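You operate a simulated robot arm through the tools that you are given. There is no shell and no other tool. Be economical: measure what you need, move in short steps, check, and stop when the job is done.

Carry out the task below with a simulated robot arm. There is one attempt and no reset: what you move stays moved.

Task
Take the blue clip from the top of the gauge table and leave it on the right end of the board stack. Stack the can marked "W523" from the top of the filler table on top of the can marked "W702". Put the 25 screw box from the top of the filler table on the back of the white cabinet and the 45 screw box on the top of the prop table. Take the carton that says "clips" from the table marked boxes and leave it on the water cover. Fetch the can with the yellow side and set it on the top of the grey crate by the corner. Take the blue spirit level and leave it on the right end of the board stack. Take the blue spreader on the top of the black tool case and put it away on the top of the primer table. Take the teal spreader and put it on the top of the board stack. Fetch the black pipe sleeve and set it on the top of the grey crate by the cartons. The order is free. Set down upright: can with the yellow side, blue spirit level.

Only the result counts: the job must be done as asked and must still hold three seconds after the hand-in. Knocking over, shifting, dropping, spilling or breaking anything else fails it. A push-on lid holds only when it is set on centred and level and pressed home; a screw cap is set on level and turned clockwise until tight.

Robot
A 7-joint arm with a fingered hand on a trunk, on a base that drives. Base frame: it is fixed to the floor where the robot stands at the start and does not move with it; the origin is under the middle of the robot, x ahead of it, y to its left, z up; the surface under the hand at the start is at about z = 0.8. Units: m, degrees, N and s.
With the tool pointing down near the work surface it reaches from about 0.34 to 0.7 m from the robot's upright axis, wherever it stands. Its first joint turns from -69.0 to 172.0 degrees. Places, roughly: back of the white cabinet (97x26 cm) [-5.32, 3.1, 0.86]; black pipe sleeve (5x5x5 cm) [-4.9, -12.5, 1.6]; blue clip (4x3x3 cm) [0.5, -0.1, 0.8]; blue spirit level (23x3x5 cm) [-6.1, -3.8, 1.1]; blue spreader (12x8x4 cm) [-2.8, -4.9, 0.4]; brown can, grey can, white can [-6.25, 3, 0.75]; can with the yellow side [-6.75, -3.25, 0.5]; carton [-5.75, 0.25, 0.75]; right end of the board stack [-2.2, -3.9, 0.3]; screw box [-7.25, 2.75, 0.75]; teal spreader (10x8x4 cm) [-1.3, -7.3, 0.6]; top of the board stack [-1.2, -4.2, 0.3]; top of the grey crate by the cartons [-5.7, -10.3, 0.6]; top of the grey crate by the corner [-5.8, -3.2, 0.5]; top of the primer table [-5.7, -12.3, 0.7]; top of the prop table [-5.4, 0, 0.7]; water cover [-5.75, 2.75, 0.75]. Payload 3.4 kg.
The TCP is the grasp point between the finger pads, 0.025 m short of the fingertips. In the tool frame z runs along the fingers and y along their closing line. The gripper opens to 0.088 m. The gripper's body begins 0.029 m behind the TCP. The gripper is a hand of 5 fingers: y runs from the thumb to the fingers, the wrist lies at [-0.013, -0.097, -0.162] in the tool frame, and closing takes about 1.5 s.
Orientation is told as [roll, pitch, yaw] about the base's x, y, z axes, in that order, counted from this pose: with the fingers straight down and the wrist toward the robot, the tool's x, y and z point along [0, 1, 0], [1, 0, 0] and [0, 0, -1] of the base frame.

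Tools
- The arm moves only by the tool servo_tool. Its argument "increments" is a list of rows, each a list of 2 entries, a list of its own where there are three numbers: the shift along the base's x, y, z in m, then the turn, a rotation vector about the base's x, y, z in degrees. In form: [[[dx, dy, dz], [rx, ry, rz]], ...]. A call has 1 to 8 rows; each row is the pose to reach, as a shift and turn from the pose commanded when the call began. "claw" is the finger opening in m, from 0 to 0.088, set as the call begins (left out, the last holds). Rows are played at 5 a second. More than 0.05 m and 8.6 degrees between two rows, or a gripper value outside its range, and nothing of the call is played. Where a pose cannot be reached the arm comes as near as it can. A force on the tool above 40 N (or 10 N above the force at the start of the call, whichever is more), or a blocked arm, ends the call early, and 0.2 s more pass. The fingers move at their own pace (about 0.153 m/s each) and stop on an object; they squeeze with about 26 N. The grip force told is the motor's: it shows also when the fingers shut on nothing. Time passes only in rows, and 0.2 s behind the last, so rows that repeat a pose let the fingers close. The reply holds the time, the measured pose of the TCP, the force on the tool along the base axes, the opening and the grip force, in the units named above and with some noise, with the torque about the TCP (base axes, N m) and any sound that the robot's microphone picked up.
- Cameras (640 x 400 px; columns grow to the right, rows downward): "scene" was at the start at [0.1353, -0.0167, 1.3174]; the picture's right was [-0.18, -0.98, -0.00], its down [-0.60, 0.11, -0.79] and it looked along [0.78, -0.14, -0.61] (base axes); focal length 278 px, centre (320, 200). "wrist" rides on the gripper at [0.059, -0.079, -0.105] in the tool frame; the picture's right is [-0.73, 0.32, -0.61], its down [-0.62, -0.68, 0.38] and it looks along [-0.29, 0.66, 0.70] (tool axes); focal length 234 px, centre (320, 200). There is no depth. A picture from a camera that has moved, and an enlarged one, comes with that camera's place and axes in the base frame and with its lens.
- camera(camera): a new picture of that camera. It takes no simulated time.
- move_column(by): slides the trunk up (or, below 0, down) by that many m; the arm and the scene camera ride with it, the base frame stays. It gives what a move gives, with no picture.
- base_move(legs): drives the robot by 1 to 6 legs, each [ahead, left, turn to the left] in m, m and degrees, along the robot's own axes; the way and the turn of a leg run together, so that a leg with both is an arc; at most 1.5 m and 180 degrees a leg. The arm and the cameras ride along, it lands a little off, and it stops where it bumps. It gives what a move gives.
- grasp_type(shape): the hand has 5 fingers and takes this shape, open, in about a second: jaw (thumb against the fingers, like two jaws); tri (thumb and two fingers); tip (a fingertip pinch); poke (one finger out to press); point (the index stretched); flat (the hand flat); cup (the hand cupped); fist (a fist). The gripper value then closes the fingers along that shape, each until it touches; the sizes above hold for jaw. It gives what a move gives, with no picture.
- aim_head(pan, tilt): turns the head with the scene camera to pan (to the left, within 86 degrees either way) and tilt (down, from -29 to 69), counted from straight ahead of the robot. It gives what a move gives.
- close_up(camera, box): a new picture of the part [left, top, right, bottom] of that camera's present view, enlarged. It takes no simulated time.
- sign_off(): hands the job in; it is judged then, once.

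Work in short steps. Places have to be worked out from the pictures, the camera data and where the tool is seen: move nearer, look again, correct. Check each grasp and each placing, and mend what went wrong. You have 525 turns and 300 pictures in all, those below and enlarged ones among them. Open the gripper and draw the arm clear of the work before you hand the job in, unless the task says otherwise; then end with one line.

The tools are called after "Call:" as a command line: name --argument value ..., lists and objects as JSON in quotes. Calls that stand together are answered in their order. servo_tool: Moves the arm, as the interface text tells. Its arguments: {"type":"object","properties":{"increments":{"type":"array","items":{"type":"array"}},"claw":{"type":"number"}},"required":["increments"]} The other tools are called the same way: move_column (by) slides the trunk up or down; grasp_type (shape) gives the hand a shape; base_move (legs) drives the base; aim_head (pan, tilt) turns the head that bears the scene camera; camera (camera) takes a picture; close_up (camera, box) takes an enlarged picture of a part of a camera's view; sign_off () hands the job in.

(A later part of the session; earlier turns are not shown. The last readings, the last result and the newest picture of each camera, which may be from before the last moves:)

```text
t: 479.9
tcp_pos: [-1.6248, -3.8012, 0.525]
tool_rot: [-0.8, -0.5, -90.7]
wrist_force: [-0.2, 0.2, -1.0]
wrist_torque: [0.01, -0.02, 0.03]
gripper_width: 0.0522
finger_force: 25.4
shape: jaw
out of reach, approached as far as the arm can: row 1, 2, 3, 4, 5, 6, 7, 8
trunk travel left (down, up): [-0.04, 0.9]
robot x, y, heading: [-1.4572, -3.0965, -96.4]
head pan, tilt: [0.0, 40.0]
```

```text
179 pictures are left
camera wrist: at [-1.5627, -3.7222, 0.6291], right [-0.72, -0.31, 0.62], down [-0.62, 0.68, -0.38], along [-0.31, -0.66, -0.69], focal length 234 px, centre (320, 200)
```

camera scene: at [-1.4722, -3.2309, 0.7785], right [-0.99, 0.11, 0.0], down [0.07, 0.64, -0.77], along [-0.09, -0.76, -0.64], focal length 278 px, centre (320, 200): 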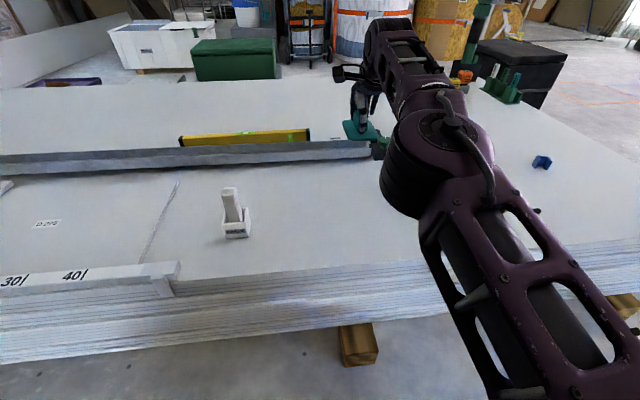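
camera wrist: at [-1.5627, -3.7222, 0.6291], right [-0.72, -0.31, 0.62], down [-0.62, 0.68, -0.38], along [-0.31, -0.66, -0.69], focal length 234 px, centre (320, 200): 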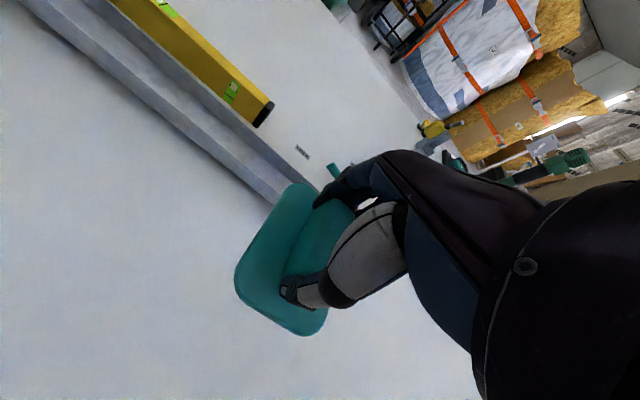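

I lower further while coming back toward y≈-3.75.

Call:
servo_tool --increments '[[[0, 0.02, -0.03], [0, 0, 0]], [[0, 0.04, -0.06], [0, 0, 0]], [[0, 0.05, -0.1], [0, 0, 0]], [[0, 0.05, -0.13], [0, 0, 0]]]'

Call:
camera --camera "scene"

```text
t: 480.9
tcp_pos: [-1.6244, -3.8159, 0.417]
tool_rot: [-0.7, -0.6, -90.6]
wrist_force: [0.7, 0.9, -1.1]
wrist_torque: [-0.03, 0.02, -0.01]
gripper_width: 0.0521
finger_force: 26.2
shape: jaw
out of reach, approached as far as the arm can: row 1, 2, 3, 4
trunk travel left (down, up): [-0.04, 0.9]
robot x, y, heading: [-1.4526, -3.0973, -96.6]
head pan, tilt: [0.0, 40.0]
```

```text
178 pictures are left
camera scene: at [-1.4721, -3.2308, 0.7786], right [-0.99, 0.11, 0.0], down [0.07, 0.64, -0.77], along [-0.09, -0.76, -0.64], focal length 278 px, centre (320, 200)
```

scene: 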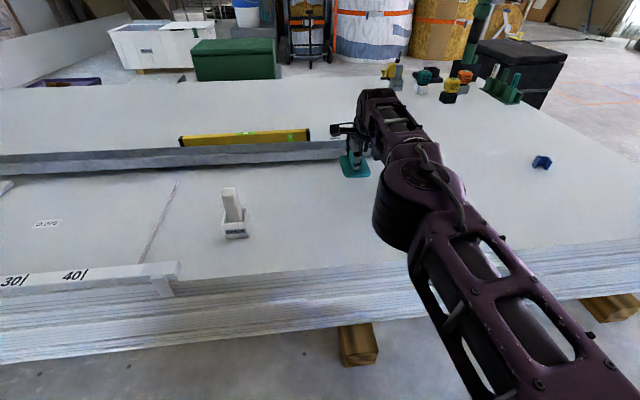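

The arm seems stretched in this posture; the place (-1.624,-3.816) is fine as it is. I continue straight down slowly.

Call:
servo_tool --increments '[[[0, -0.04, 0], [0, 0, 0]], [[0, -0.065, -0.01], [0, 0, 0]], [[0, -0.065, -0.025], [0, 0, 0]], [[0, -0.065, -0.035], [0, 0, 0]]]'

```text
t: 481.9
tcp_pos: [-1.6214, -3.8159, 0.3754]
tool_rot: [-0.8, -0.5, -90.6]
wrist_force: [-0.7, -0.2, -0.1]
wrist_torque: [0.0, -0.04, 0.01]
gripper_width: 0.052
finger_force: 25.8
shape: jaw
out of reach, approached as far as the arm can: row 1, 2, 3, 4
trunk travel left (down, up): [-0.04, 0.9]
robot x, y, heading: [-1.4582, -3.097, -96.5]
head pan, tilt: [0.0, 40.0]
```

Call:
servo_tool --increments '[[[0, 0, -0.007], [0, 0, 0]], [[0, 0, -0.014], [0, 0, 0]], [[0, 0, -0.021], [0, 0, 0]]]'

Call:
close_up --camera "scene" --box '[300, 110, 460, 210]'

```text
t: 482.7
tcp_pos: [-1.6205, -3.816, 0.3641]
tool_rot: [-0.8, -1.4, -90.7]
wrist_force: [0.4, 2.5, 27.4]
wrist_torque: [-0.09, 0.04, -0.02]
gripper_width: 0.0521
finger_force: 26.0
shape: jaw
trunk travel left (down, up): [-0.04, 0.9]
robot x, y, heading: [-1.4569, -3.0958, -96.5]
head pan, tilt: [0.0, 40.0]
```

```text
4.00 times, centred on (380, 160) of scene
camera zoom: at [-1.4714, -3.2274, 0.7798], right [-0.99, 0.11, 0.0], down [0.07, 0.63, -0.77], along [-0.09, -0.76, -0.64], focal length 1110 px, centre (80, 360)
```

zoom: 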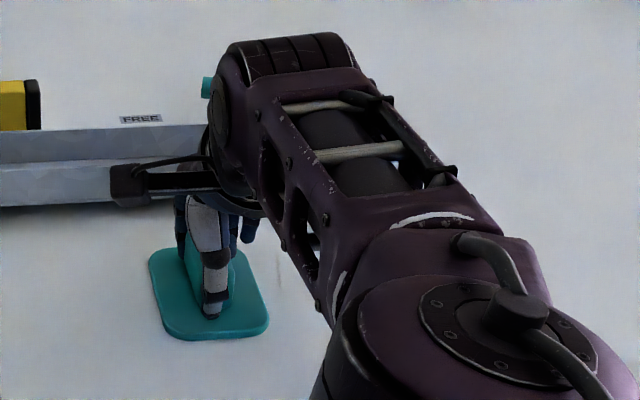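

Contact (27 N). I ease 4 mm and open, then rise.

Call:
servo_tool --increments '[[[0, 0, 0.005], [0, 0, 0]], [[0, 0, 0.005], [0, 0, 0]], [[0, 0, 0.005], [0, 0, 0]], [[0, 0, 0.005], [0, 0, 0]]]' --claw 0.088

Call:
servo_tool --increments '[[[0, 0, 0.03], [0, 0, 0]], [[0, 0, 0.07], [0, 0, 0]], [[0, 0, 0.11], [0, 0, 0]], [[0, 0, 0.15], [0, 0, 0]], [[0, 0, 0.19], [0, 0, 0]]]'

Call:
camera --camera "scene"

```text
t: 483.7
tcp_pos: [-1.6215, -3.8152, 0.3616]
tool_rot: [-0.8, -0.6, -90.6]
wrist_force: [0.5, 3.1, 8.7]
wrist_torque: [-0.37, 0.03, -0.03]
gripper_width: 0.0861
finger_force: 0.0
shape: jaw
trunk travel left (down, up): [-0.04, 0.9]
robot x, y, heading: [-1.4531, -3.0953, -96.6]
head pan, tilt: [0.0, 40.0]
```

```text
t: 484.9
tcp_pos: [-1.6248, -3.7959, 0.5445]
tool_rot: [-1.0, -0.5, -90.7]
wrist_force: [0.2, 0.4, -0.1]
wrist_torque: [0.03, 0.02, 0.0]
gripper_width: 0.0876
finger_force: 0.1
shape: jaw
out of reach, approached as far as the arm can: row 3, 4, 5
trunk travel left (down, up): [-0.04, 0.9]
robot x, y, heading: [-1.4596, -3.0939, -96.3]
head pan, tilt: [0.0, 40.0]
```

```text
176 pictures are left
camera scene: at [-1.4719, -3.2305, 0.7786], right [-0.99, 0.11, 0.0], down [0.07, 0.64, -0.77], along [-0.09, -0.76, -0.64], focal length 278 px, centre (320, 200)
```

scene: 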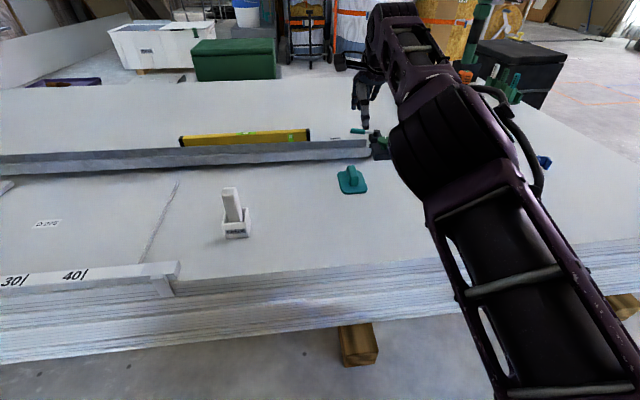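

Teal spreader is on the stack, free of everything. I drive back out to the north side and try to recover a natural arm posture.

Call:
base_move --legs '[[-0.833, 0.326, 0], [-1.2, -0.063, 0]]'

Call:
move_column --by 0.3

Call:
servo_tool --increments '[[[0.04, 0, 0], [0, 0, 5]], [[0.08, 0.0, 0], [0, 0, 10]], [[0.12, 0.0, 0], [0, 0, 15]], [[0.16, 0.02, 0], [0, 0, 20]], [[0.2, 0.05, 0], [0, 0, 25]], [[0.22, 0.09, 0], [0, 0, 30]]]'

Call:
camera --camera "scene"

```text
t: 495.3
tcp_pos: [-1.113, -1.8072, 0.5443]
tool_rot: [-0.8, -0.6, -91.5]
wrist_force: [-0.6, 0.7, 0.3]
wrist_torque: [0.0, 0.0, -0.02]
gripper_width: 0.0878
finger_force: 0.1
shape: jaw
trunk travel left (down, up): [-0.04, 0.9]
robot x, y, heading: [-0.941, -1.1062, -97.4]
head pan, tilt: [0.0, 40.0]
```

```text
t: 498.3
tcp_pos: [-1.1148, -1.8062, 0.8433]
tool_rot: [-0.7, -0.6, -91.5]
wrist_force: [0.3, 0.4, -0.6]
wrist_torque: [0.03, 0.02, 0.0]
gripper_width: 0.0878
finger_force: 0.1
shape: jaw
trunk travel left (down, up): [-0.34, 0.6]
robot x, y, heading: [-0.9346, -1.1071, -97.1]
head pan, tilt: [0.0, 40.0]
```

```text
t: 499.7
tcp_pos: [-0.8826, -1.7608, 0.8568]
tool_rot: [-0.8, -0.4, -61.9]
wrist_force: [0.1, 0.2, 0.0]
wrist_torque: [-0.02, -0.01, 0.0]
gripper_width: 0.0876
finger_force: 0.0
shape: jaw
out of reach, approached as far as the arm can: row 3, 5, 6
trunk travel left (down, up): [-0.34, 0.6]
robot x, y, heading: [-0.9304, -1.1059, -97.4]
head pan, tilt: [0.0, 40.0]
```

```text
175 pictures are left
camera scene: at [-0.9514, -1.2428, 1.0785], right [-0.99, 0.13, 0.0], down [0.08, 0.64, -0.77], along [-0.1, -0.76, -0.64], focal length 278 px, centre (320, 200)
```

scene: 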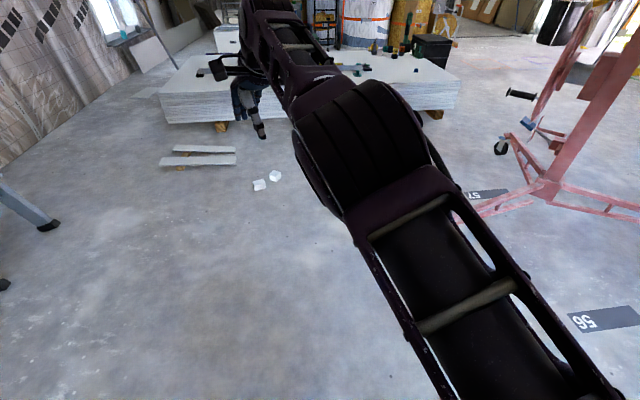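

The elbow has swung inward; I turn the tool the other way to bring the elbow back out.

Call:
servo_tool --increments '[[[0, 0, -0.02], [0, 0, -8]], [[0, 0, -0.04], [0, 0, -16]], [[0, 0, -0.06], [0, 0, -24]], [[0, 0, -0.08], [0, 0, -32]], [[0, 0, -0.1], [0, 0, -40]], [[0, 0, -0.1], [0, 0, -48]], [[0, 0, -0.1], [0, 0, -56]], [[0, 0, -0.1], [0, 0, -64]]]'

Call:
servo_tool --increments '[[[0, 0.03, 0], [0, 0, -8]], [[0, 0.06, 0], [0, 0, -16]], [[0, 0.09, 0], [0, 0, -24]], [[0, 0.12, 0], [0, 0, -24]]]'

Call:
camera --camera "scene"

```text
t: 501.5
tcp_pos: [-0.9117, -1.7504, 0.7571]
tool_rot: [-0.8, -0.8, -124.6]
wrist_force: [0.4, 1.0, -0.5]
wrist_torque: [-0.01, 0.02, -0.02]
gripper_width: 0.088
finger_force: 0.0
shape: jaw
out of reach, approached as far as the arm can: row 1, 2, 3, 4, 5, 6, 7, 8
trunk travel left (down, up): [-0.34, 0.6]
robot x, y, heading: [-0.9337, -1.1094, -97.3]
head pan, tilt: [0.0, 40.0]
```

```text
t: 502.5
tcp_pos: [-0.9131, -1.6315, 0.7556]
tool_rot: [-0.8, -0.6, -149.6]
wrist_force: [-0.1, -0.5, -0.8]
wrist_torque: [0.03, -0.02, 0.02]
gripper_width: 0.0878
finger_force: 0.1
shape: jaw
trunk travel left (down, up): [-0.34, 0.6]
robot x, y, heading: [-0.9327, -1.109, -97.1]
head pan, tilt: [0.0, 40.0]
```

```text
174 pictures are left
camera scene: at [-0.9518, -1.2425, 1.0785], right [-0.99, 0.13, 0.0], down [0.08, 0.64, -0.77], along [-0.1, -0.76, -0.64], focal length 278 px, centre (320, 200)
```

scene: 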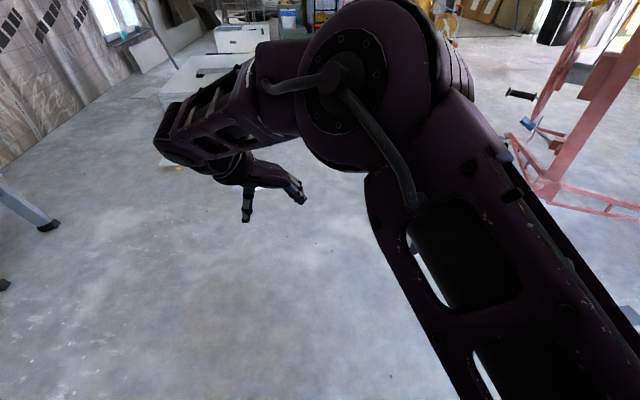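

Call:
servo_tool --increments '[[[-0.03, 0.01, 0], [0, 0, 0]], [[-0.06, 0.02, 0], [0, 0, 6]], [[-0.09, 0.03, 0], [0, 0, 13]], [[-0.12, 0.04, 0], [0, 0, 20]], [[-0.15, 0.05, 0], [0, 0, 28]], [[-0.15, 0.055, 0], [0, 0, 36]], [[-0.15, 0.055, 0], [0, 0, 44]], [[-0.15, 0.055, 0], [0, 0, 52]]]'

Call:
servo_tool --increments '[[[0, 0, 0.05], [0, 0, 0]], [[0, 0, 0.1], [0, 0, 0]], [[0, 0, 0.15], [0, 0, 0]]]'

Call:
camera --camera "scene"

```text
t: 504.3
tcp_pos: [-1.06, -1.5758, 0.7572]
tool_rot: [-0.8, -0.6, -97.3]
wrist_force: [0.3, 0.4, 0.6]
wrist_torque: [0.0, 0.02, 0.0]
gripper_width: 0.0881
finger_force: 0.1
shape: jaw
trunk travel left (down, up): [-0.34, 0.6]
robot x, y, heading: [-0.9364, -1.11, -97.3]
head pan, tilt: [0.0, 40.0]
```

```text
t: 505.1
tcp_pos: [-1.0599, -1.5761, 0.9086]
tool_rot: [-0.8, -0.6, -97.4]
wrist_force: [0.2, 0.5, 0.5]
wrist_torque: [0.01, -0.02, -0.01]
gripper_width: 0.0881
finger_force: 0.1
shape: jaw
trunk travel left (down, up): [-0.34, 0.6]
robot x, y, heading: [-0.9305, -1.1084, -97.5]
head pan, tilt: [0.0, 40.0]
```

```text
173 pictures are left
camera scene: at [-0.9512, -1.2422, 1.0785], right [-0.99, 0.13, 0.0], down [0.08, 0.64, -0.77], along [-0.1, -0.76, -0.64], focal length 278 px, centre (320, 200)
```

scene: 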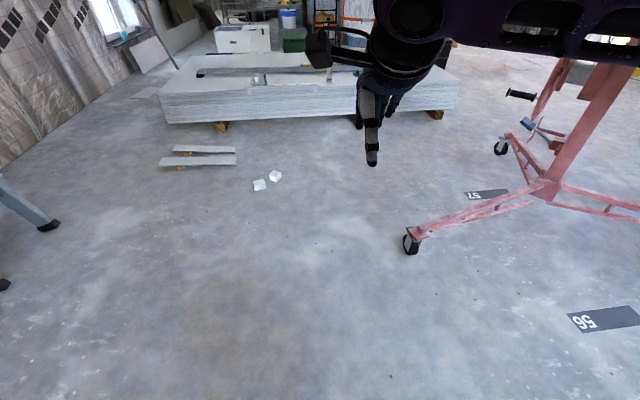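

Posture recovered. I turn west and drive back along y≈-1.15 to x≈-3.6.

Call:
move_column --by -0.2

Call:
base_move --legs '[[0, 0, -82.5], [1.3, 0.05, 0], [1.4, 0.1, 0], [0, 0, 35]]'

Call:
move_column --by 0.3

Call:
aim_head --pan 0 --tilt 15

Call:
camera --camera "scene"

```text
t: 507.3
tcp_pos: [-1.0586, -1.5761, 0.7094]
tool_rot: [-0.8, -0.6, -97.6]
wrist_force: [0.2, -0.3, 0.0]
wrist_torque: [0.0, 0.01, -0.01]
gripper_width: 0.0879
finger_force: 0.0
shape: jaw
trunk travel left (down, up): [-0.14, 0.8]
robot x, y, heading: [-0.9311, -1.1066, -97.5]
head pan, tilt: [0.0, 40.0]
```

```text
t: 525.6
tcp_pos: [-4.0744, -1.3547, 0.7083]
tool_rot: [-0.9, -0.6, -148.2]
wrist_force: [0.1, -0.1, 0.0]
wrist_torque: [0.0, 0.03, 0.01]
gripper_width: 0.088
finger_force: 0.0
shape: jaw
trunk travel left (down, up): [-0.14, 0.8]
robot x, y, heading: [-3.6318, -1.1507, -148.2]
head pan, tilt: [0.0, 40.0]
```

```text
t: 528.6
tcp_pos: [-4.0747, -1.3546, 1.0082]
tool_rot: [-0.8, -0.7, -148.2]
wrist_force: [0.2, -0.6, 0.3]
wrist_torque: [-0.02, -0.02, 0.02]
gripper_width: 0.0878
finger_force: 0.1
shape: jaw
trunk travel left (down, up): [-0.44, 0.5]
robot x, y, heading: [-3.6333, -1.1543, -148.5]
head pan, tilt: [0.0, 40.0]
```

```text
t: 529.5
tcp_pos: [-4.0744, -1.3548, 1.0084]
tool_rot: [-0.7, -0.6, -148.2]
wrist_force: [-0.1, 0.2, 0.0]
wrist_torque: [-0.02, -0.03, -0.01]
gripper_width: 0.0876
finger_force: 0.1
shape: jaw
trunk travel left (down, up): [-0.44, 0.5]
robot x, y, heading: [-3.6312, -1.1561, -148.3]
head pan, tilt: [0.0, 15.0]
```

```text
172 pictures are left
camera scene: at [-3.7542, -1.2323, 1.218], right [-0.53, 0.85, 0.0], down [0.22, 0.14, -0.97], along [-0.82, -0.51, -0.26], focal length 278 px, centre (320, 200)
```

scene: 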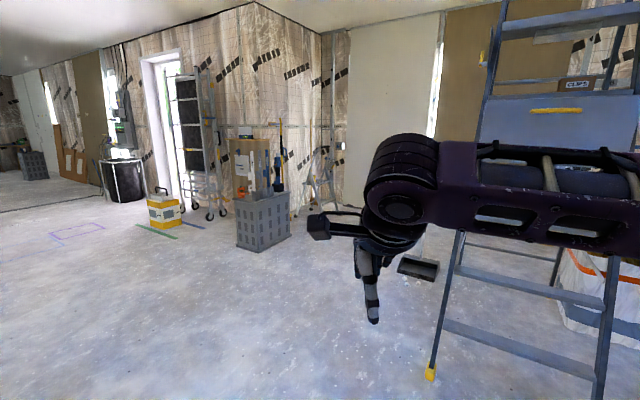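

Call:
close_up --camera "scene" --box '[200, 100, 360, 260]'

```text
2.50 times, centred on (280, 180) of scene
camera zoom: at [-3.7542, -1.2323, 1.218], right [-0.53, 0.85, 0.0], down [0.22, 0.14, -0.97], along [-0.82, -0.51, -0.26], focal length 694 px, centre (420, 250)
```

zoom: 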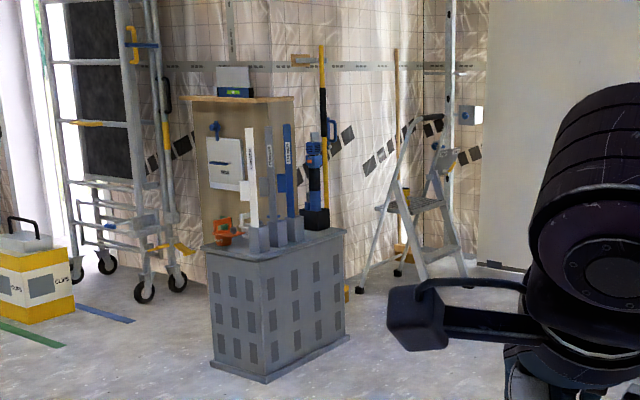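

The level seems to lie on the top of the brown board cabinet at z≈1.1 beyond the grey crate. I drive nearer, to about (-4.9,-2.75).

Call:
base_move --legs '[[0.97, 0.34, 0], [0.97, 0.34, 0]]'

Call:
aim_head --pan 5 --tilt 20

Call:
camera --camera "scene"

```text
t: 539.9
tcp_pos: [-5.4209, -2.9438, 1.008]
tool_rot: [-0.9, -0.6, -150.0]
wrist_force: [-0.4, 0.2, 0.5]
wrist_torque: [-0.01, 0.0, 0.0]
gripper_width: 0.0879
finger_force: 0.1
shape: jaw
trunk travel left (down, up): [-0.44, 0.5]
robot x, y, heading: [-4.9706, -2.758, -149.7]
head pan, tilt: [0.0, 15.0]
```

```text
t: 540.5
tcp_pos: [-5.4212, -2.9427, 1.0076]
tool_rot: [-0.7, -0.5, -150.0]
wrist_force: [-0.9, -0.7, -0.4]
wrist_torque: [-0.02, 0.02, 0.01]
gripper_width: 0.088
finger_force: 0.1
shape: jaw
trunk travel left (down, up): [-0.44, 0.5]
robot x, y, heading: [-4.9734, -2.7596, -149.9]
head pan, tilt: [5.0, 20.0]
```

```text
170 pictures are left
camera scene: at [-5.0922, -2.8377, 1.2099], right [-0.57, 0.82, 0.0], down [0.28, 0.2, -0.94], along [-0.77, -0.54, -0.34], focal length 278 px, centre (320, 200)
```

scene: 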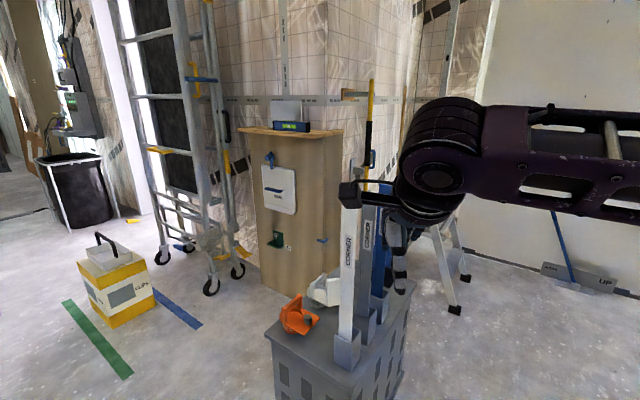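

Call:
close_up --camera "scene" --box '[220, 80, 360, 168]'

Call:
close_up --camera "scene" --box '[250, 170, 450, 400]'

```text
4.55 times, centred on (290, 124) of scene
camera zoom: at [-5.0922, -2.8377, 1.2099], right [-0.57, 0.82, 0.0], down [0.28, 0.2, -0.94], along [-0.77, -0.54, -0.34], focal length 1262 px, centre (456, 546)
```

zoom: 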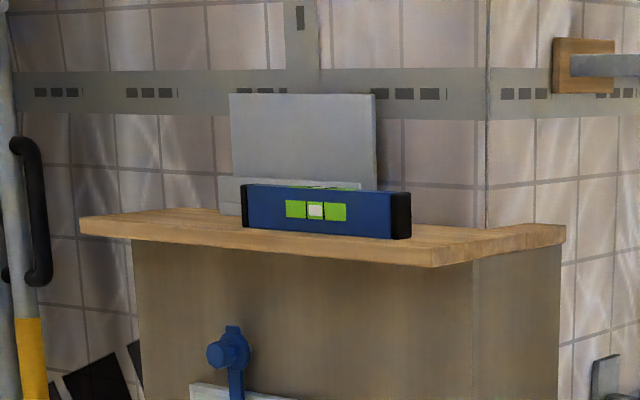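

```text
1.74 times, centred on (350, 285) of scene
camera zoom: at [-5.0922, -2.8377, 1.2099], right [-0.57, 0.82, 0.0], down [0.28, 0.2, -0.94], along [-0.77, -0.54, -0.34], focal length 483 px, centre (268, 52)
```

zoom: 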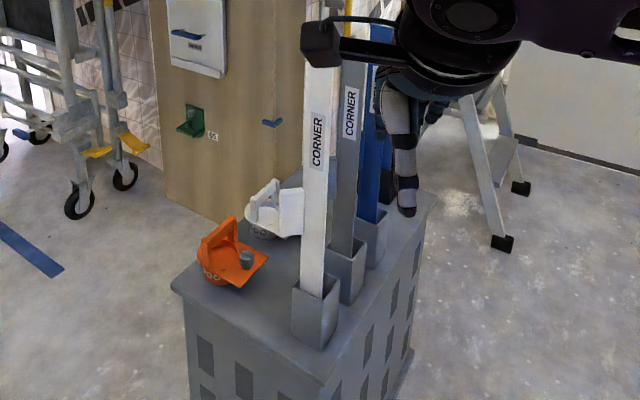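

The level stands on the cabinet's shelf: centre about (-6.21,-3.805), bottom z≈1.057, running along y. I swing round the crate (x -5.56..-6.1, y -3.06..-3.39) to stand in front of the cabinet.

Call:
base_move --legs '[[0, 0, -30], [-0.25, 0, 0], [0, 1.06, 0]]'

Call:
move_column --by 0.4

Call:
aim_head --pan 0 --tilt 30

Call:
camera --camera "scene"

```text
t: 548.9
tcp_pos: [-5.2019, -3.7511, 1.007]
tool_rot: [-0.9, -0.6, -179.7]
wrist_force: [-0.1, 0.4, 0.3]
wrist_torque: [0.0, -0.01, 0.01]
gripper_width: 0.088
finger_force: 0.0
shape: jaw
trunk travel left (down, up): [-0.44, 0.5]
robot x, y, heading: [-4.7196, -3.8107, -179.7]
head pan, tilt: [5.0, 20.0]
```

```text
t: 552.7
tcp_pos: [-5.2021, -3.7508, 1.4092]
tool_rot: [-0.8, -0.5, -179.9]
wrist_force: [0.4, 0.2, -0.5]
wrist_torque: [-0.03, -0.02, -0.02]
gripper_width: 0.0877
finger_force: 0.1
shape: jaw
trunk travel left (down, up): [-0.84, 0.1]
robot x, y, heading: [-4.7183, -3.8123, -180.0]
head pan, tilt: [5.0, 20.0]
```

```text
t: 553.4
tcp_pos: [-5.2018, -3.7513, 1.4088]
tool_rot: [-0.8, -0.5, -179.8]
wrist_force: [-0.3, 0.4, 0.5]
wrist_torque: [0.02, -0.01, -0.01]
gripper_width: 0.088
finger_force: 0.2
shape: jaw
trunk travel left (down, up): [-0.84, 0.1]
robot x, y, heading: [-4.7211, -3.8145, -179.8]
head pan, tilt: [0.0, 30.0]
```

```text
167 pictures are left
camera scene: at [-4.8612, -3.8149, 1.5939], right [-0.01, 1.0, 0.0], down [0.5, 0.0, -0.87], along [-0.87, 0.0, -0.5], focal length 278 px, centre (320, 200)
```

scene: 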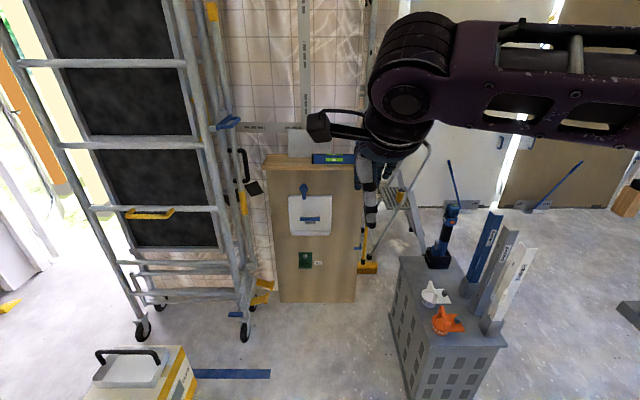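

Call:
close_up --camera "scene" --box '[250, 120, 378, 200]'

```text
5.00 times, centred on (314, 160) of scene
camera zoom: at [-4.8612, -3.8149, 1.5939], right [-0.01, 1.0, 0.0], down [0.5, 0.0, -0.87], along [-0.87, 0.0, -0.5], focal length 1388 px, centre (350, 400)
```

zoom: 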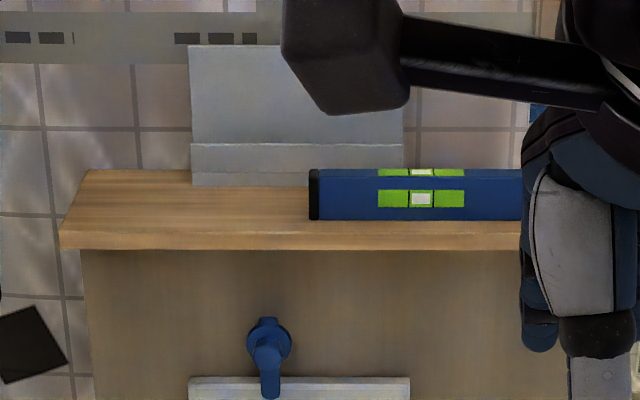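

Triangulated: level front face x≈-6.13, y from -3.851 to -3.629, bottom z≈1.068; the plate stand behind it starts at x≈-6.226. I drive up in front.

Call:
base_move --legs '[[0.8, 0, 0]]'

Call:
move_column --by -0.2

Call:
aim_head --pan 0 --tilt 35

Call:
camera --camera "scene"

Call:
camera --camera "wrist"

```text
t: 557.7
tcp_pos: [-5.9902, -3.7483, 1.4076]
tool_rot: [-0.8, -0.6, 179.8]
wrist_force: [0.8, 0.1, -1.0]
wrist_torque: [0.02, 0.01, 0.01]
gripper_width: 0.0879
finger_force: 0.0
shape: jaw
trunk travel left (down, up): [-0.84, 0.1]
robot x, y, heading: [-5.5099, -3.8175, 179.9]
head pan, tilt: [0.0, 30.0]
```

```text
t: 559.8
tcp_pos: [-5.9912, -3.748, 1.2074]
tool_rot: [-0.8, -0.6, 179.9]
wrist_force: [0.1, 0.3, 0.0]
wrist_torque: [-0.02, 0.0, 0.0]
gripper_width: 0.0877
finger_force: 0.0
shape: jaw
trunk travel left (down, up): [-0.64, 0.3]
robot x, y, heading: [-5.509, -3.8089, 180.0]
head pan, tilt: [0.0, 30.0]
```

```text
t: 560.5
tcp_pos: [-5.9909, -3.747, 1.2076]
tool_rot: [-0.8, -0.6, 179.7]
wrist_force: [-0.4, 0.9, 0.6]
wrist_torque: [-0.03, -0.01, -0.01]
gripper_width: 0.088
finger_force: 0.1
shape: jaw
trunk travel left (down, up): [-0.64, 0.3]
robot x, y, heading: [-5.508, -3.8136, 179.6]
head pan, tilt: [0.0, 35.0]
```

```text
165 pictures are left
camera scene: at [-5.6482, -3.8149, 1.3861], right [0.0, 1.0, 0.0], down [0.57, 0.0, -0.82], along [-0.82, 0.0, -0.57], focal length 278 px, centre (320, 200)
```

scene: 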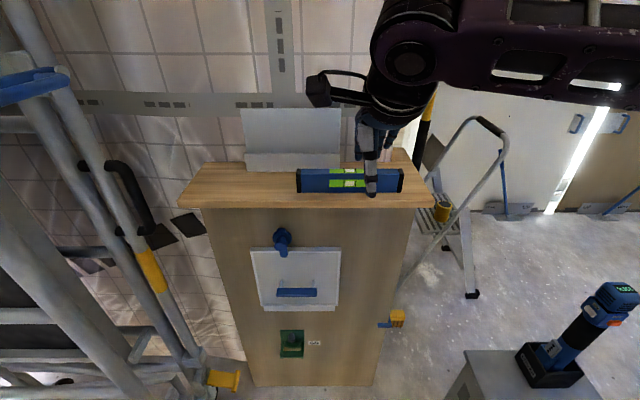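

```text
164 pictures are left
camera wrist: at [-5.9104, -3.8097, 1.3125], right [-0.31, 0.72, 0.62], down [0.68, 0.63, -0.38], along [-0.66, 0.3, -0.69], focal length 234 px, centre (320, 200)
```

wrist: 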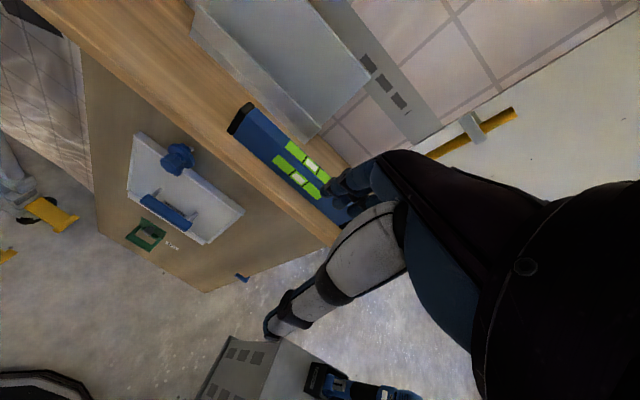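

Level centre (-6.147,-3.75). I narrow the fingers to 0.065 and move above it.

Call:
servo_tool --increments '[[[-0.045, 0, 0.01], [0, 0, 0]], [[-0.09, 0, 0.01], [0, 0, 0]], [[-0.13, 0, 0.01], [0, 0, 0]], [[-0.156, 0.002, 0.01], [0, 0, 0]], [[-0.156, 0.002, -0.03], [0.7, -0.6, 0]], [[-0.156, 0.002, -0.03], [0.7, -0.6, 0]]]' --claw 0.065

Call:
camera --camera "wrist"

Call:
close_up --camera "scene" --box '[270, 130, 430, 230]'

```text
t: 561.9
tcp_pos: [-6.1472, -3.7466, 1.1792]
tool_rot: [-1.6, 0.0, 179.8]
wrist_force: [-0.3, -0.5, 0.1]
wrist_torque: [-0.03, -0.02, 0.0]
gripper_width: 0.0651
finger_force: 0.1
shape: jaw
trunk travel left (down, up): [-0.64, 0.3]
robot x, y, heading: [-5.507, -3.8136, 180.0]
head pan, tilt: [0.0, 35.0]
```

```text
163 pictures are left
camera wrist: at [-6.068, -3.8085, 1.2827], right [-0.32, 0.71, 0.63], down [0.68, 0.63, -0.37], along [-0.66, 0.31, -0.69], focal length 234 px, centre (320, 200)
```

wrist: 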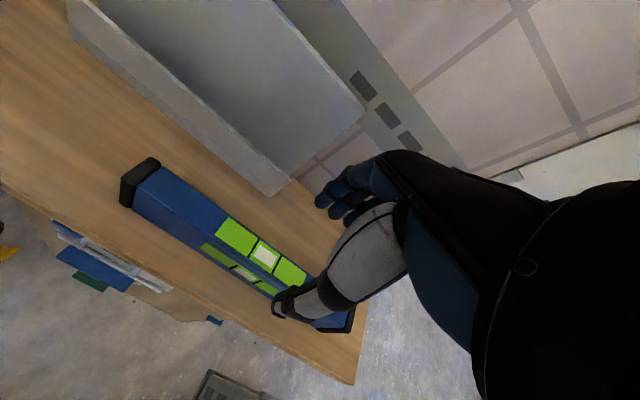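

```text
4.00 times, centred on (350, 180) of scene
camera zoom: at [-5.6476, -3.8158, 1.3861], right [0.0, 1.0, 0.0], down [0.57, 0.0, -0.82], along [-0.82, 0.0, -0.57], focal length 1110 px, centre (200, 280)
```

zoom: 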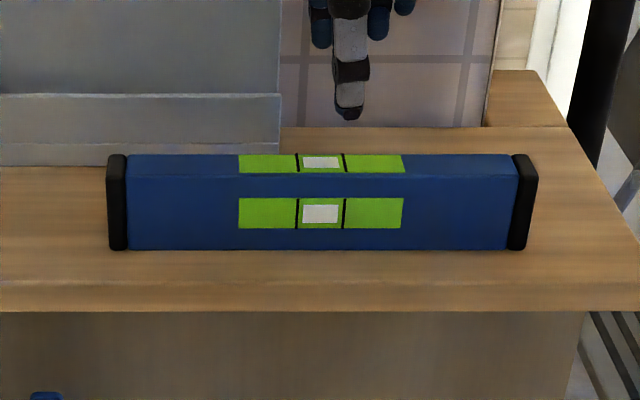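

Aligned within millimetres. I descend to z≈1.098 and close.

Call:
servo_tool --increments '[[[0.003, -0.004, -0.03], [-1.6, 0, 0]], [[0.003, -0.004, -0.06], [-1.6, 0, 0]], [[0.003, -0.004, -0.081], [-1.6, 0, 0]], [[0.003, -0.004, -0.081], [-1.6, 0, 0]]]'

Call:
camera --camera "wrist"

```text
t: 562.9
tcp_pos: [-6.1433, -3.7487, 1.0965]
tool_rot: [0.1, 0.1, 179.8]
wrist_force: [0.7, 1.1, -0.1]
wrist_torque: [-0.02, -0.04, 0.04]
gripper_width: 0.0652
finger_force: 0.1
shape: jaw
trunk travel left (down, up): [-0.64, 0.3]
robot x, y, heading: [-5.5072, -3.8146, 179.5]
head pan, tilt: [0.0, 35.0]
```

```text
161 pictures are left
camera wrist: at [-6.0645, -3.8084, 1.2037], right [-0.32, 0.73, 0.61], down [0.68, 0.62, -0.38], along [-0.66, 0.29, -0.7], focal length 234 px, centre (320, 200)
```

wrist: 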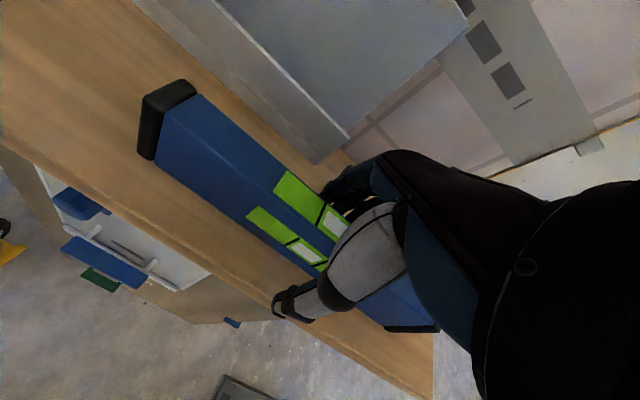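

Call:
servo_tool --increments '[[[0, 0, 0], [0, 0, 0]], [[0, 0, 0], [0, 0, 0]], [[0, 0, 0], [0, 0, 0]], [[0, 0, 0], [0, 0, 0]], [[0, 0, 0], [0, 0, 0]], [[0, 0, 0], [0, 0, 0]]]' --claw 0.0

Call:
servo_tool --increments '[[[0, 0, 0.015], [0, 0, 0]], [[0, 0, 0.05], [0, 0, 0]], [[0, 0, 0.1], [0, 0, 0]], [[0, 0, 0.13], [0, 0, 0]]]'

Call:
camera --camera "scene"

```text
t: 564.3
tcp_pos: [-6.1447, -3.7493, 1.0975]
tool_rot: [0.1, 0.0, 179.7]
wrist_force: [-0.1, -0.3, -0.2]
wrist_torque: [-0.04, -0.01, 0.02]
gripper_width: 0.0196
finger_force: 26.3
shape: jaw
trunk travel left (down, up): [-0.64, 0.3]
robot x, y, heading: [-5.511, -3.8146, 179.6]
head pan, tilt: [0.0, 35.0]
```

```text
t: 565.3
tcp_pos: [-6.1457, -3.751, 1.2268]
tool_rot: [0.0, -0.1, 179.8]
wrist_force: [0.4, 0.0, -1.8]
wrist_torque: [-0.01, 0.0, 0.02]
gripper_width: 0.0196
finger_force: 25.8
shape: jaw
trunk travel left (down, up): [-0.64, 0.3]
robot x, y, heading: [-5.5141, -3.8135, 179.9]
head pan, tilt: [0.0, 35.0]
```

```text
160 pictures are left
camera scene: at [-5.648, -3.8154, 1.386], right [0.0, 1.0, 0.0], down [0.57, 0.0, -0.82], along [-0.82, 0.0, -0.57], focal length 278 px, centre (320, 200)
```

scene: 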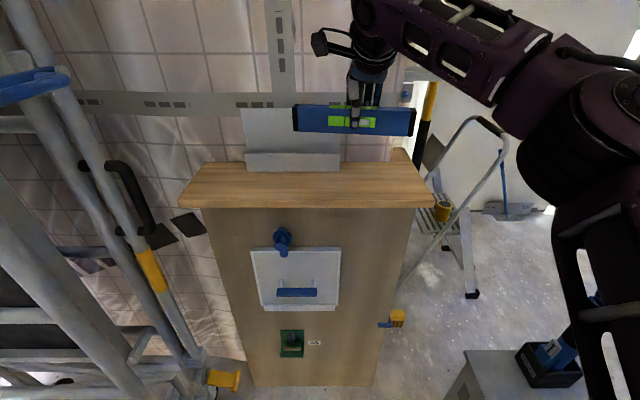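

Level held firmly and level. I tuck, back away, turn round and drive to the stack's right end from the west.

Call:
servo_tool --increments '[[[0.04, 0, 0.03], [0, 0, 0]], [[0.08, 0, 0.03], [0, 0, 0]], [[0.12, 0, 0.03], [0, 0, 0]], [[0.15, 0, 0.03], [0, 0, 0]]]'

Call:
base_move --legs '[[-0.9, 0, 0], [0, 0, 180], [0.8, 0, 0]]'

Call:
move_column --by -0.4

Call:
camera --camera "scene"

```text
t: 566.3
tcp_pos: [-5.9921, -3.7509, 1.257]
tool_rot: [0.1, 0.0, 179.8]
wrist_force: [0.2, 0.3, -2.0]
wrist_torque: [0.06, -0.02, -0.01]
gripper_width: 0.0194
finger_force: 25.8
shape: jaw
trunk travel left (down, up): [-0.64, 0.3]
robot x, y, heading: [-5.5074, -3.8161, 180.0]
head pan, tilt: [0.0, 35.0]
```

```text
t: 582.1
tcp_pos: [-3.3205, -3.9763, 1.2558]
tool_rot: [0.1, 0.0, -4.3]
wrist_force: [0.3, 0.4, -1.8]
wrist_torque: [-0.01, 0.0, 0.02]
gripper_width: 0.0192
finger_force: 25.3
shape: jaw
trunk travel left (down, up): [-0.64, 0.3]
robot x, y, heading: [-3.7987, -3.8802, -4.2]
head pan, tilt: [0.0, 35.0]
```

```text
t: 586.0
tcp_pos: [-3.3214, -3.9755, 0.8566]
tool_rot: [0.1, 0.1, -4.3]
wrist_force: [-0.1, 0.1, -2.6]
wrist_torque: [-0.02, 0.03, -0.02]
gripper_width: 0.0194
finger_force: 25.4
shape: jaw
trunk travel left (down, up): [-0.24, 0.7]
robot x, y, heading: [-3.8004, -3.878, -4.0]
head pan, tilt: [0.0, 35.0]
```

```text
159 pictures are left
camera scene: at [-3.6613, -3.8894, 0.9861], right [-0.07, -1.0, 0.0], down [-0.57, 0.04, -0.82], along [0.82, -0.06, -0.57], focal length 278 px, centre (320, 200)
```

scene: 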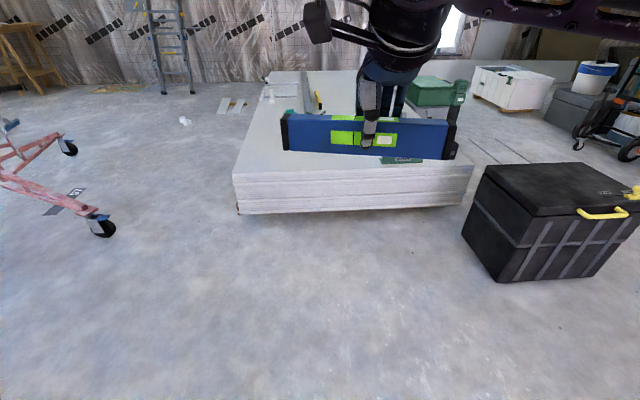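

Call:
base_move --legs '[[0.86, 0.02, 4]]'

Call:
move_column --by -0.23

Call:
aim_head --pan 25 --tilt 35

Call:
camera --camera "scene"

```text
t: 590.6
tcp_pos: [-2.4491, -3.9579, 0.856]
tool_rot: [0.2, 0.0, -0.4]
wrist_force: [-0.3, -0.7, -1.5]
wrist_torque: [0.01, 0.0, 0.0]
gripper_width: 0.0188
finger_force: 25.9
shape: jaw
trunk travel left (down, up): [-0.24, 0.7]
robot x, y, heading: [-2.9301, -3.8933, -0.1]
head pan, tilt: [0.0, 35.0]
```

```text
t: 593.0
tcp_pos: [-2.4494, -3.9581, 0.6273]
tool_rot: [0.1, 0.0, -0.5]
wrist_force: [1.0, 0.5, -0.9]
wrist_torque: [-0.03, 0.0, 0.0]
gripper_width: 0.0195
finger_force: 26.4
shape: jaw
trunk travel left (down, up): [-0.01, 0.93]
robot x, y, heading: [-2.9356, -3.8929, -0.6]
head pan, tilt: [0.0, 35.0]
```

```text
t: 593.9
tcp_pos: [-2.4478, -3.958, 0.6275]
tool_rot: [0.2, 0.0, -0.4]
wrist_force: [0.0, 0.1, -2.4]
wrist_torque: [0.01, 0.03, 0.01]
gripper_width: 0.0192
finger_force: 26.3
shape: jaw
trunk travel left (down, up): [-0.01, 0.93]
robot x, y, heading: [-2.9316, -3.893, -0.5]
head pan, tilt: [25.0, 35.0]
```

```text
158 pictures are left
camera scene: at [-2.8023, -3.8576, 0.756], right [0.42, -0.91, 0.0], down [-0.52, -0.24, -0.82], along [0.74, 0.34, -0.57], focal length 278 px, centre (320, 200)
```

scene: 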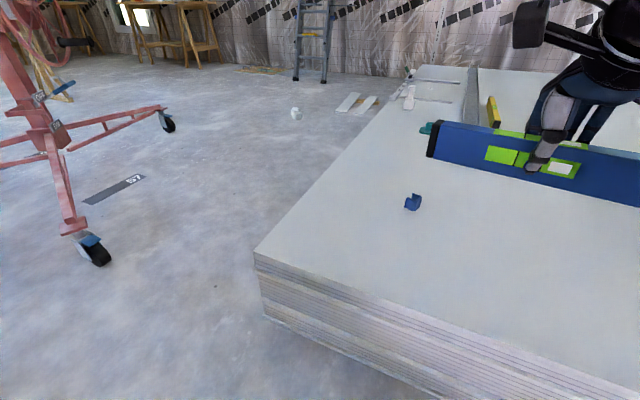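

Clip seen at (-2.16,-3.83). I set the level at (-2.33,-4.0).

Call:
servo_tool --increments '[[[0.04, -0.015, 0], [0, 0, 0]], [[0.08, -0.03, 0], [0, 0, 0]], [[0.115, -0.042, 0], [0, 0, 0]], [[0.115, -0.042, -0.05], [0, 0, 0]], [[0.115, -0.042, -0.1], [0, 0, 0]], [[0.115, -0.042, -0.15], [0, 0, 0]], [[0.115, -0.042, -0.2], [0, 0, 0]], [[0.115, -0.042, -0.245], [0, 0, 0]]]'

Call:
camera --camera "scene"

```text
t: 595.7
tcp_pos: [-2.3354, -4.0008, 0.3804]
tool_rot: [0.1, 0.0, -0.4]
wrist_force: [0.2, 0.8, -1.7]
wrist_torque: [-0.03, 0.01, -0.02]
gripper_width: 0.0191
finger_force: 25.7
shape: jaw
trunk travel left (down, up): [-0.01, 0.93]
robot x, y, heading: [-2.9321, -3.8923, -0.5]
head pan, tilt: [25.0, 35.0]
```

```text
157 pictures are left
camera scene: at [-2.8024, -3.8575, 0.7561], right [0.42, -0.91, 0.0], down [-0.52, -0.24, -0.82], along [0.74, 0.34, -0.57], focal length 278 px, centre (320, 200)
```

scene: 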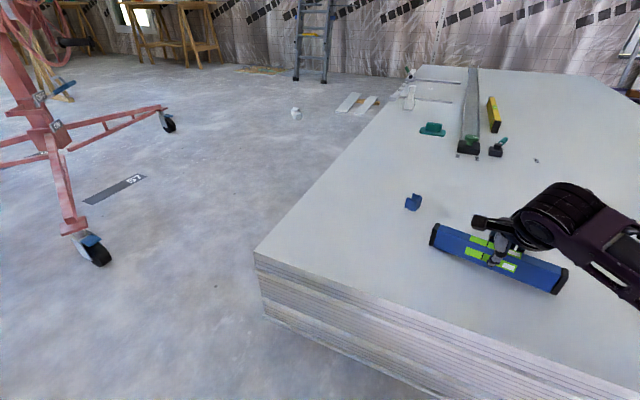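

Call:
servo_tool --increments '[[[0, 0, -0.012], [0, 0, 0]], [[0, 0, -0.02], [0, 0, 0]], [[0, 0, -0.027], [0, 0, 0]], [[0, 0, -0.033], [0, 0, 0]]]'

```text
t: 596.6
tcp_pos: [-2.3324, -3.9993, 0.3633]
tool_rot: [0.5, -1.4, -0.4]
wrist_force: [-5.6, -0.5, 22.2]
wrist_torque: [-0.01, 0.12, 0.05]
gripper_width: 0.0216
finger_force: 25.8
shape: jaw
trunk travel left (down, up): [-0.01, 0.93]
robot x, y, heading: [-2.9324, -3.8935, -0.4]
head pan, tilt: [25.0, 35.0]
stopped in row 4: the force on the tool passed its limit at 44 N (the readings are from after the stop); the commanded pose is now the measured one
```

Contact. I straighten, ease off slightly and open.

Call:
servo_tool --increments '[[[0, 0, -0.002], [-0.5, 1.4, 0]], [[0, 0, -0.002], [-0.5, 1.4, 0]]]'

Call:
servo_tool --increments '[[[0, 0, 0], [0, 0, 0]], [[0, 0, 0], [0, 0, 0]], [[0, 0, 0], [0, 0, 0]]]' --claw 0.045

Call:
close_up --camera "scene" --box '[400, 180, 600, 305]'

```text
t: 597.2
tcp_pos: [-2.3325, -3.9987, 0.3626]
tool_rot: [0.1, -0.1, -0.4]
wrist_force: [-0.9, -1.7, 38.1]
wrist_torque: [-0.02, -0.16, 0.08]
gripper_width: 0.0227
finger_force: 26.4
shape: jaw
trunk travel left (down, up): [-0.01, 0.93]
robot x, y, heading: [-2.934, -3.8906, -0.1]
head pan, tilt: [25.0, 35.0]
```

```text
t: 598.0
tcp_pos: [-2.3342, -3.9989, 0.3554]
tool_rot: [-0.2, 0.8, -0.4]
wrist_force: [-2.8, 0.3, 8.5]
wrist_torque: [0.03, -0.1, 0.03]
gripper_width: 0.0416
finger_force: 0.0
shape: jaw
trunk travel left (down, up): [-0.01, 0.93]
robot x, y, heading: [-2.933, -3.8919, -0.4]
head pan, tilt: [25.0, 35.0]
```

```text
3.20 times, centred on (500, 242) of scene
camera zoom: at [-2.8035, -3.8574, 0.7561], right [0.42, -0.91, 0.0], down [-0.52, -0.24, -0.82], along [0.75, 0.34, -0.57], focal length 888 px, centre (-256, 64)
```

zoom: 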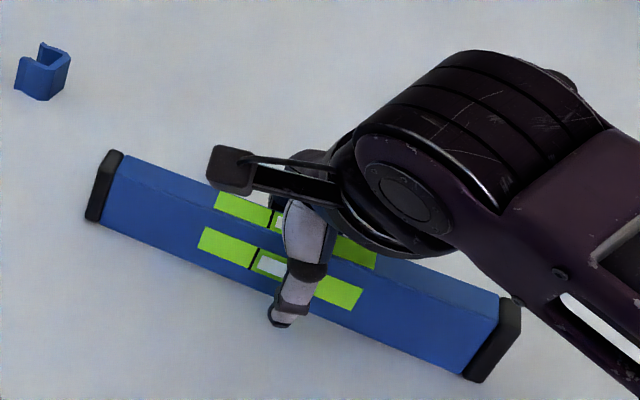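

It stands upright. I open a bit more and rise.

Call:
servo_tool --increments '[[[0, 0, 0.003], [0, 0, 0]], [[0, 0, 0.01], [0, 0, 0]], [[0, 0, 0.03], [0, 0, 0]], [[0, 0, 0.07], [0, 0, 0]], [[0, 0, 0.12], [0, 0, 0]], [[0, 0, 0.17], [0, 0, 0]]]' --claw 0.065

Call:
camera --camera "scene"

```text
t: 599.4
tcp_pos: [-2.3335, -3.999, 0.5264]
tool_rot: [-0.1, 0.7, -0.4]
wrist_force: [-0.4, -0.9, -0.5]
wrist_torque: [0.01, 0.01, 0.01]
gripper_width: 0.0647
finger_force: 0.0
shape: jaw
trunk travel left (down, up): [-0.01, 0.93]
robot x, y, heading: [-2.9331, -3.8943, -0.5]
head pan, tilt: [25.0, 35.0]
```

```text
155 pictures are left
camera scene: at [-2.8025, -3.8576, 0.756], right [0.42, -0.91, 0.0], down [-0.52, -0.24, -0.82], along [0.74, 0.34, -0.57], focal length 278 px, centre (320, 200)
```

scene: 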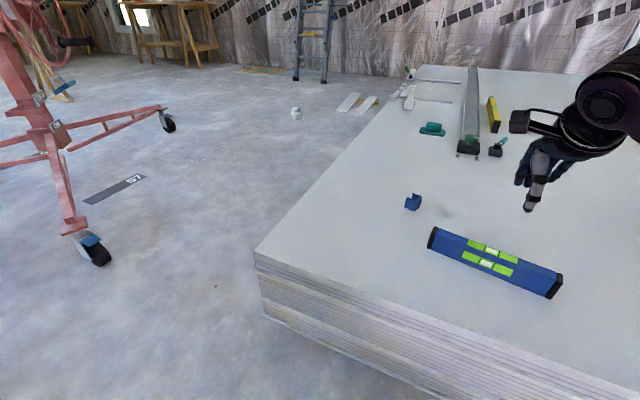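

Level, clip and teal spreader are all in place. Now back off, turn, and head for the can at about (-6.75,-3.25).

Call:
base_move --legs '[[-0.5, 0, 0], [0, 0, 165], [1.3, 0, 0]]'

Call:
move_column --by 0.4

Call:
aim_head --pan 0 --tilt 15

Call:
camera --camera "scene"

```text
t: 615.3
tcp_pos: [-5.2679, -3.404, 0.5259]
tool_rot: [-0.2, 0.6, 168.8]
wrist_force: [-0.2, 0.3, 0.5]
wrist_torque: [0.03, 0.01, -0.02]
gripper_width: 0.0649
finger_force: 0.1
shape: jaw
trunk travel left (down, up): [-0.01, 0.93]
robot x, y, heading: [-4.6952, -3.6221, 168.7]
head pan, tilt: [25.0, 35.0]
```

```text
t: 619.1
tcp_pos: [-5.2668, -3.4036, 0.927]
tool_rot: [-0.2, 0.5, 168.7]
wrist_force: [0.5, 0.3, -0.4]
wrist_torque: [-0.04, 0.0, 0.02]
gripper_width: 0.0648
finger_force: 0.1
shape: jaw
trunk travel left (down, up): [-0.41, 0.53]
robot x, y, heading: [-4.6988, -3.624, 168.5]
head pan, tilt: [25.0, 35.0]
```

```text
t: 620.0
tcp_pos: [-5.2676, -3.4047, 0.9266]
tool_rot: [-0.2, 0.5, 168.7]
wrist_force: [-0.9, 0.3, 0.2]
wrist_torque: [0.02, -0.01, 0.01]
gripper_width: 0.0648
finger_force: 0.1
shape: jaw
trunk travel left (down, up): [-0.41, 0.53]
robot x, y, heading: [-4.7001, -3.6227, 168.5]
head pan, tilt: [0.0, 15.0]
```

```text
154 pictures are left
camera scene: at [-4.8401, -3.594, 1.188], right [0.19, 0.98, 0.0], down [0.25, -0.05, -0.97], along [-0.95, 0.19, -0.26], focal length 278 px, centre (320, 200)
```

scene: 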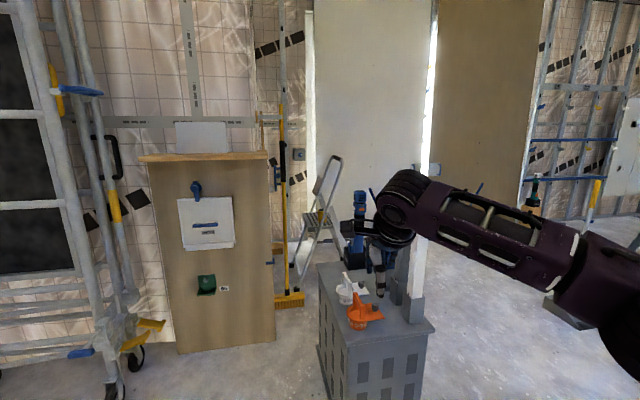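

I go north of the crate first and look from there.

Call:
base_move --legs '[[0.0, -0.6, 0], [0.25, -0.6, 0], [0, 0, 15]]'

Call:
move_column --by 0.3

Call:
aim_head --pan 15 --tilt 28

Call:
camera --camera "scene"

```text
t: 627.5
tcp_pos: [-5.3051, -2.3388, 0.9269]
tool_rot: [-0.3, 0.6, -176.9]
wrist_force: [0.6, -0.4, 1.4]
wrist_torque: [-0.01, 0.0, 0.01]
gripper_width: 0.0649
finger_force: 0.0
shape: jaw
trunk travel left (down, up): [-0.41, 0.53]
robot x, y, heading: [-4.6996, -2.4084, -177.1]
head pan, tilt: [0.0, 15.0]
```

```text
t: 630.5
tcp_pos: [-5.3032, -2.3379, 1.227]
tool_rot: [-0.1, 0.6, -176.9]
wrist_force: [-0.3, 0.0, -0.4]
wrist_torque: [0.02, -0.01, 0.01]
gripper_width: 0.0647
finger_force: 0.0
shape: jaw
trunk travel left (down, up): [-0.71, 0.23]
robot x, y, heading: [-4.6989, -2.4061, -176.9]
head pan, tilt: [0.0, 15.0]
```

```text
t: 631.2
tcp_pos: [-5.3037, -2.3382, 1.2268]
tool_rot: [-0.1, 0.7, -177.1]
wrist_force: [0.0, -0.2, 0.8]
wrist_torque: [0.0, -0.02, -0.02]
gripper_width: 0.0651
finger_force: 0.1
shape: jaw
trunk travel left (down, up): [-0.71, 0.23]
robot x, y, heading: [-4.7007, -2.4105, -177.3]
head pan, tilt: [15.0, 28.0]
```

```text
153 pictures are left
camera scene: at [-4.8368, -2.4406, 1.4671], right [-0.31, 0.95, 0.0], down [0.45, 0.14, -0.88], along [-0.84, -0.27, -0.47], focal length 278 px, centre (320, 200)
```

scene: 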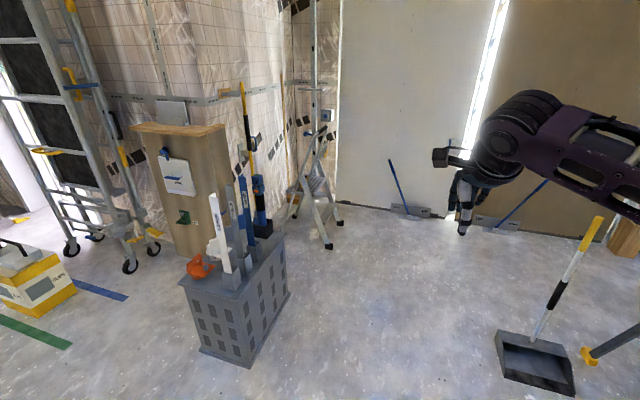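

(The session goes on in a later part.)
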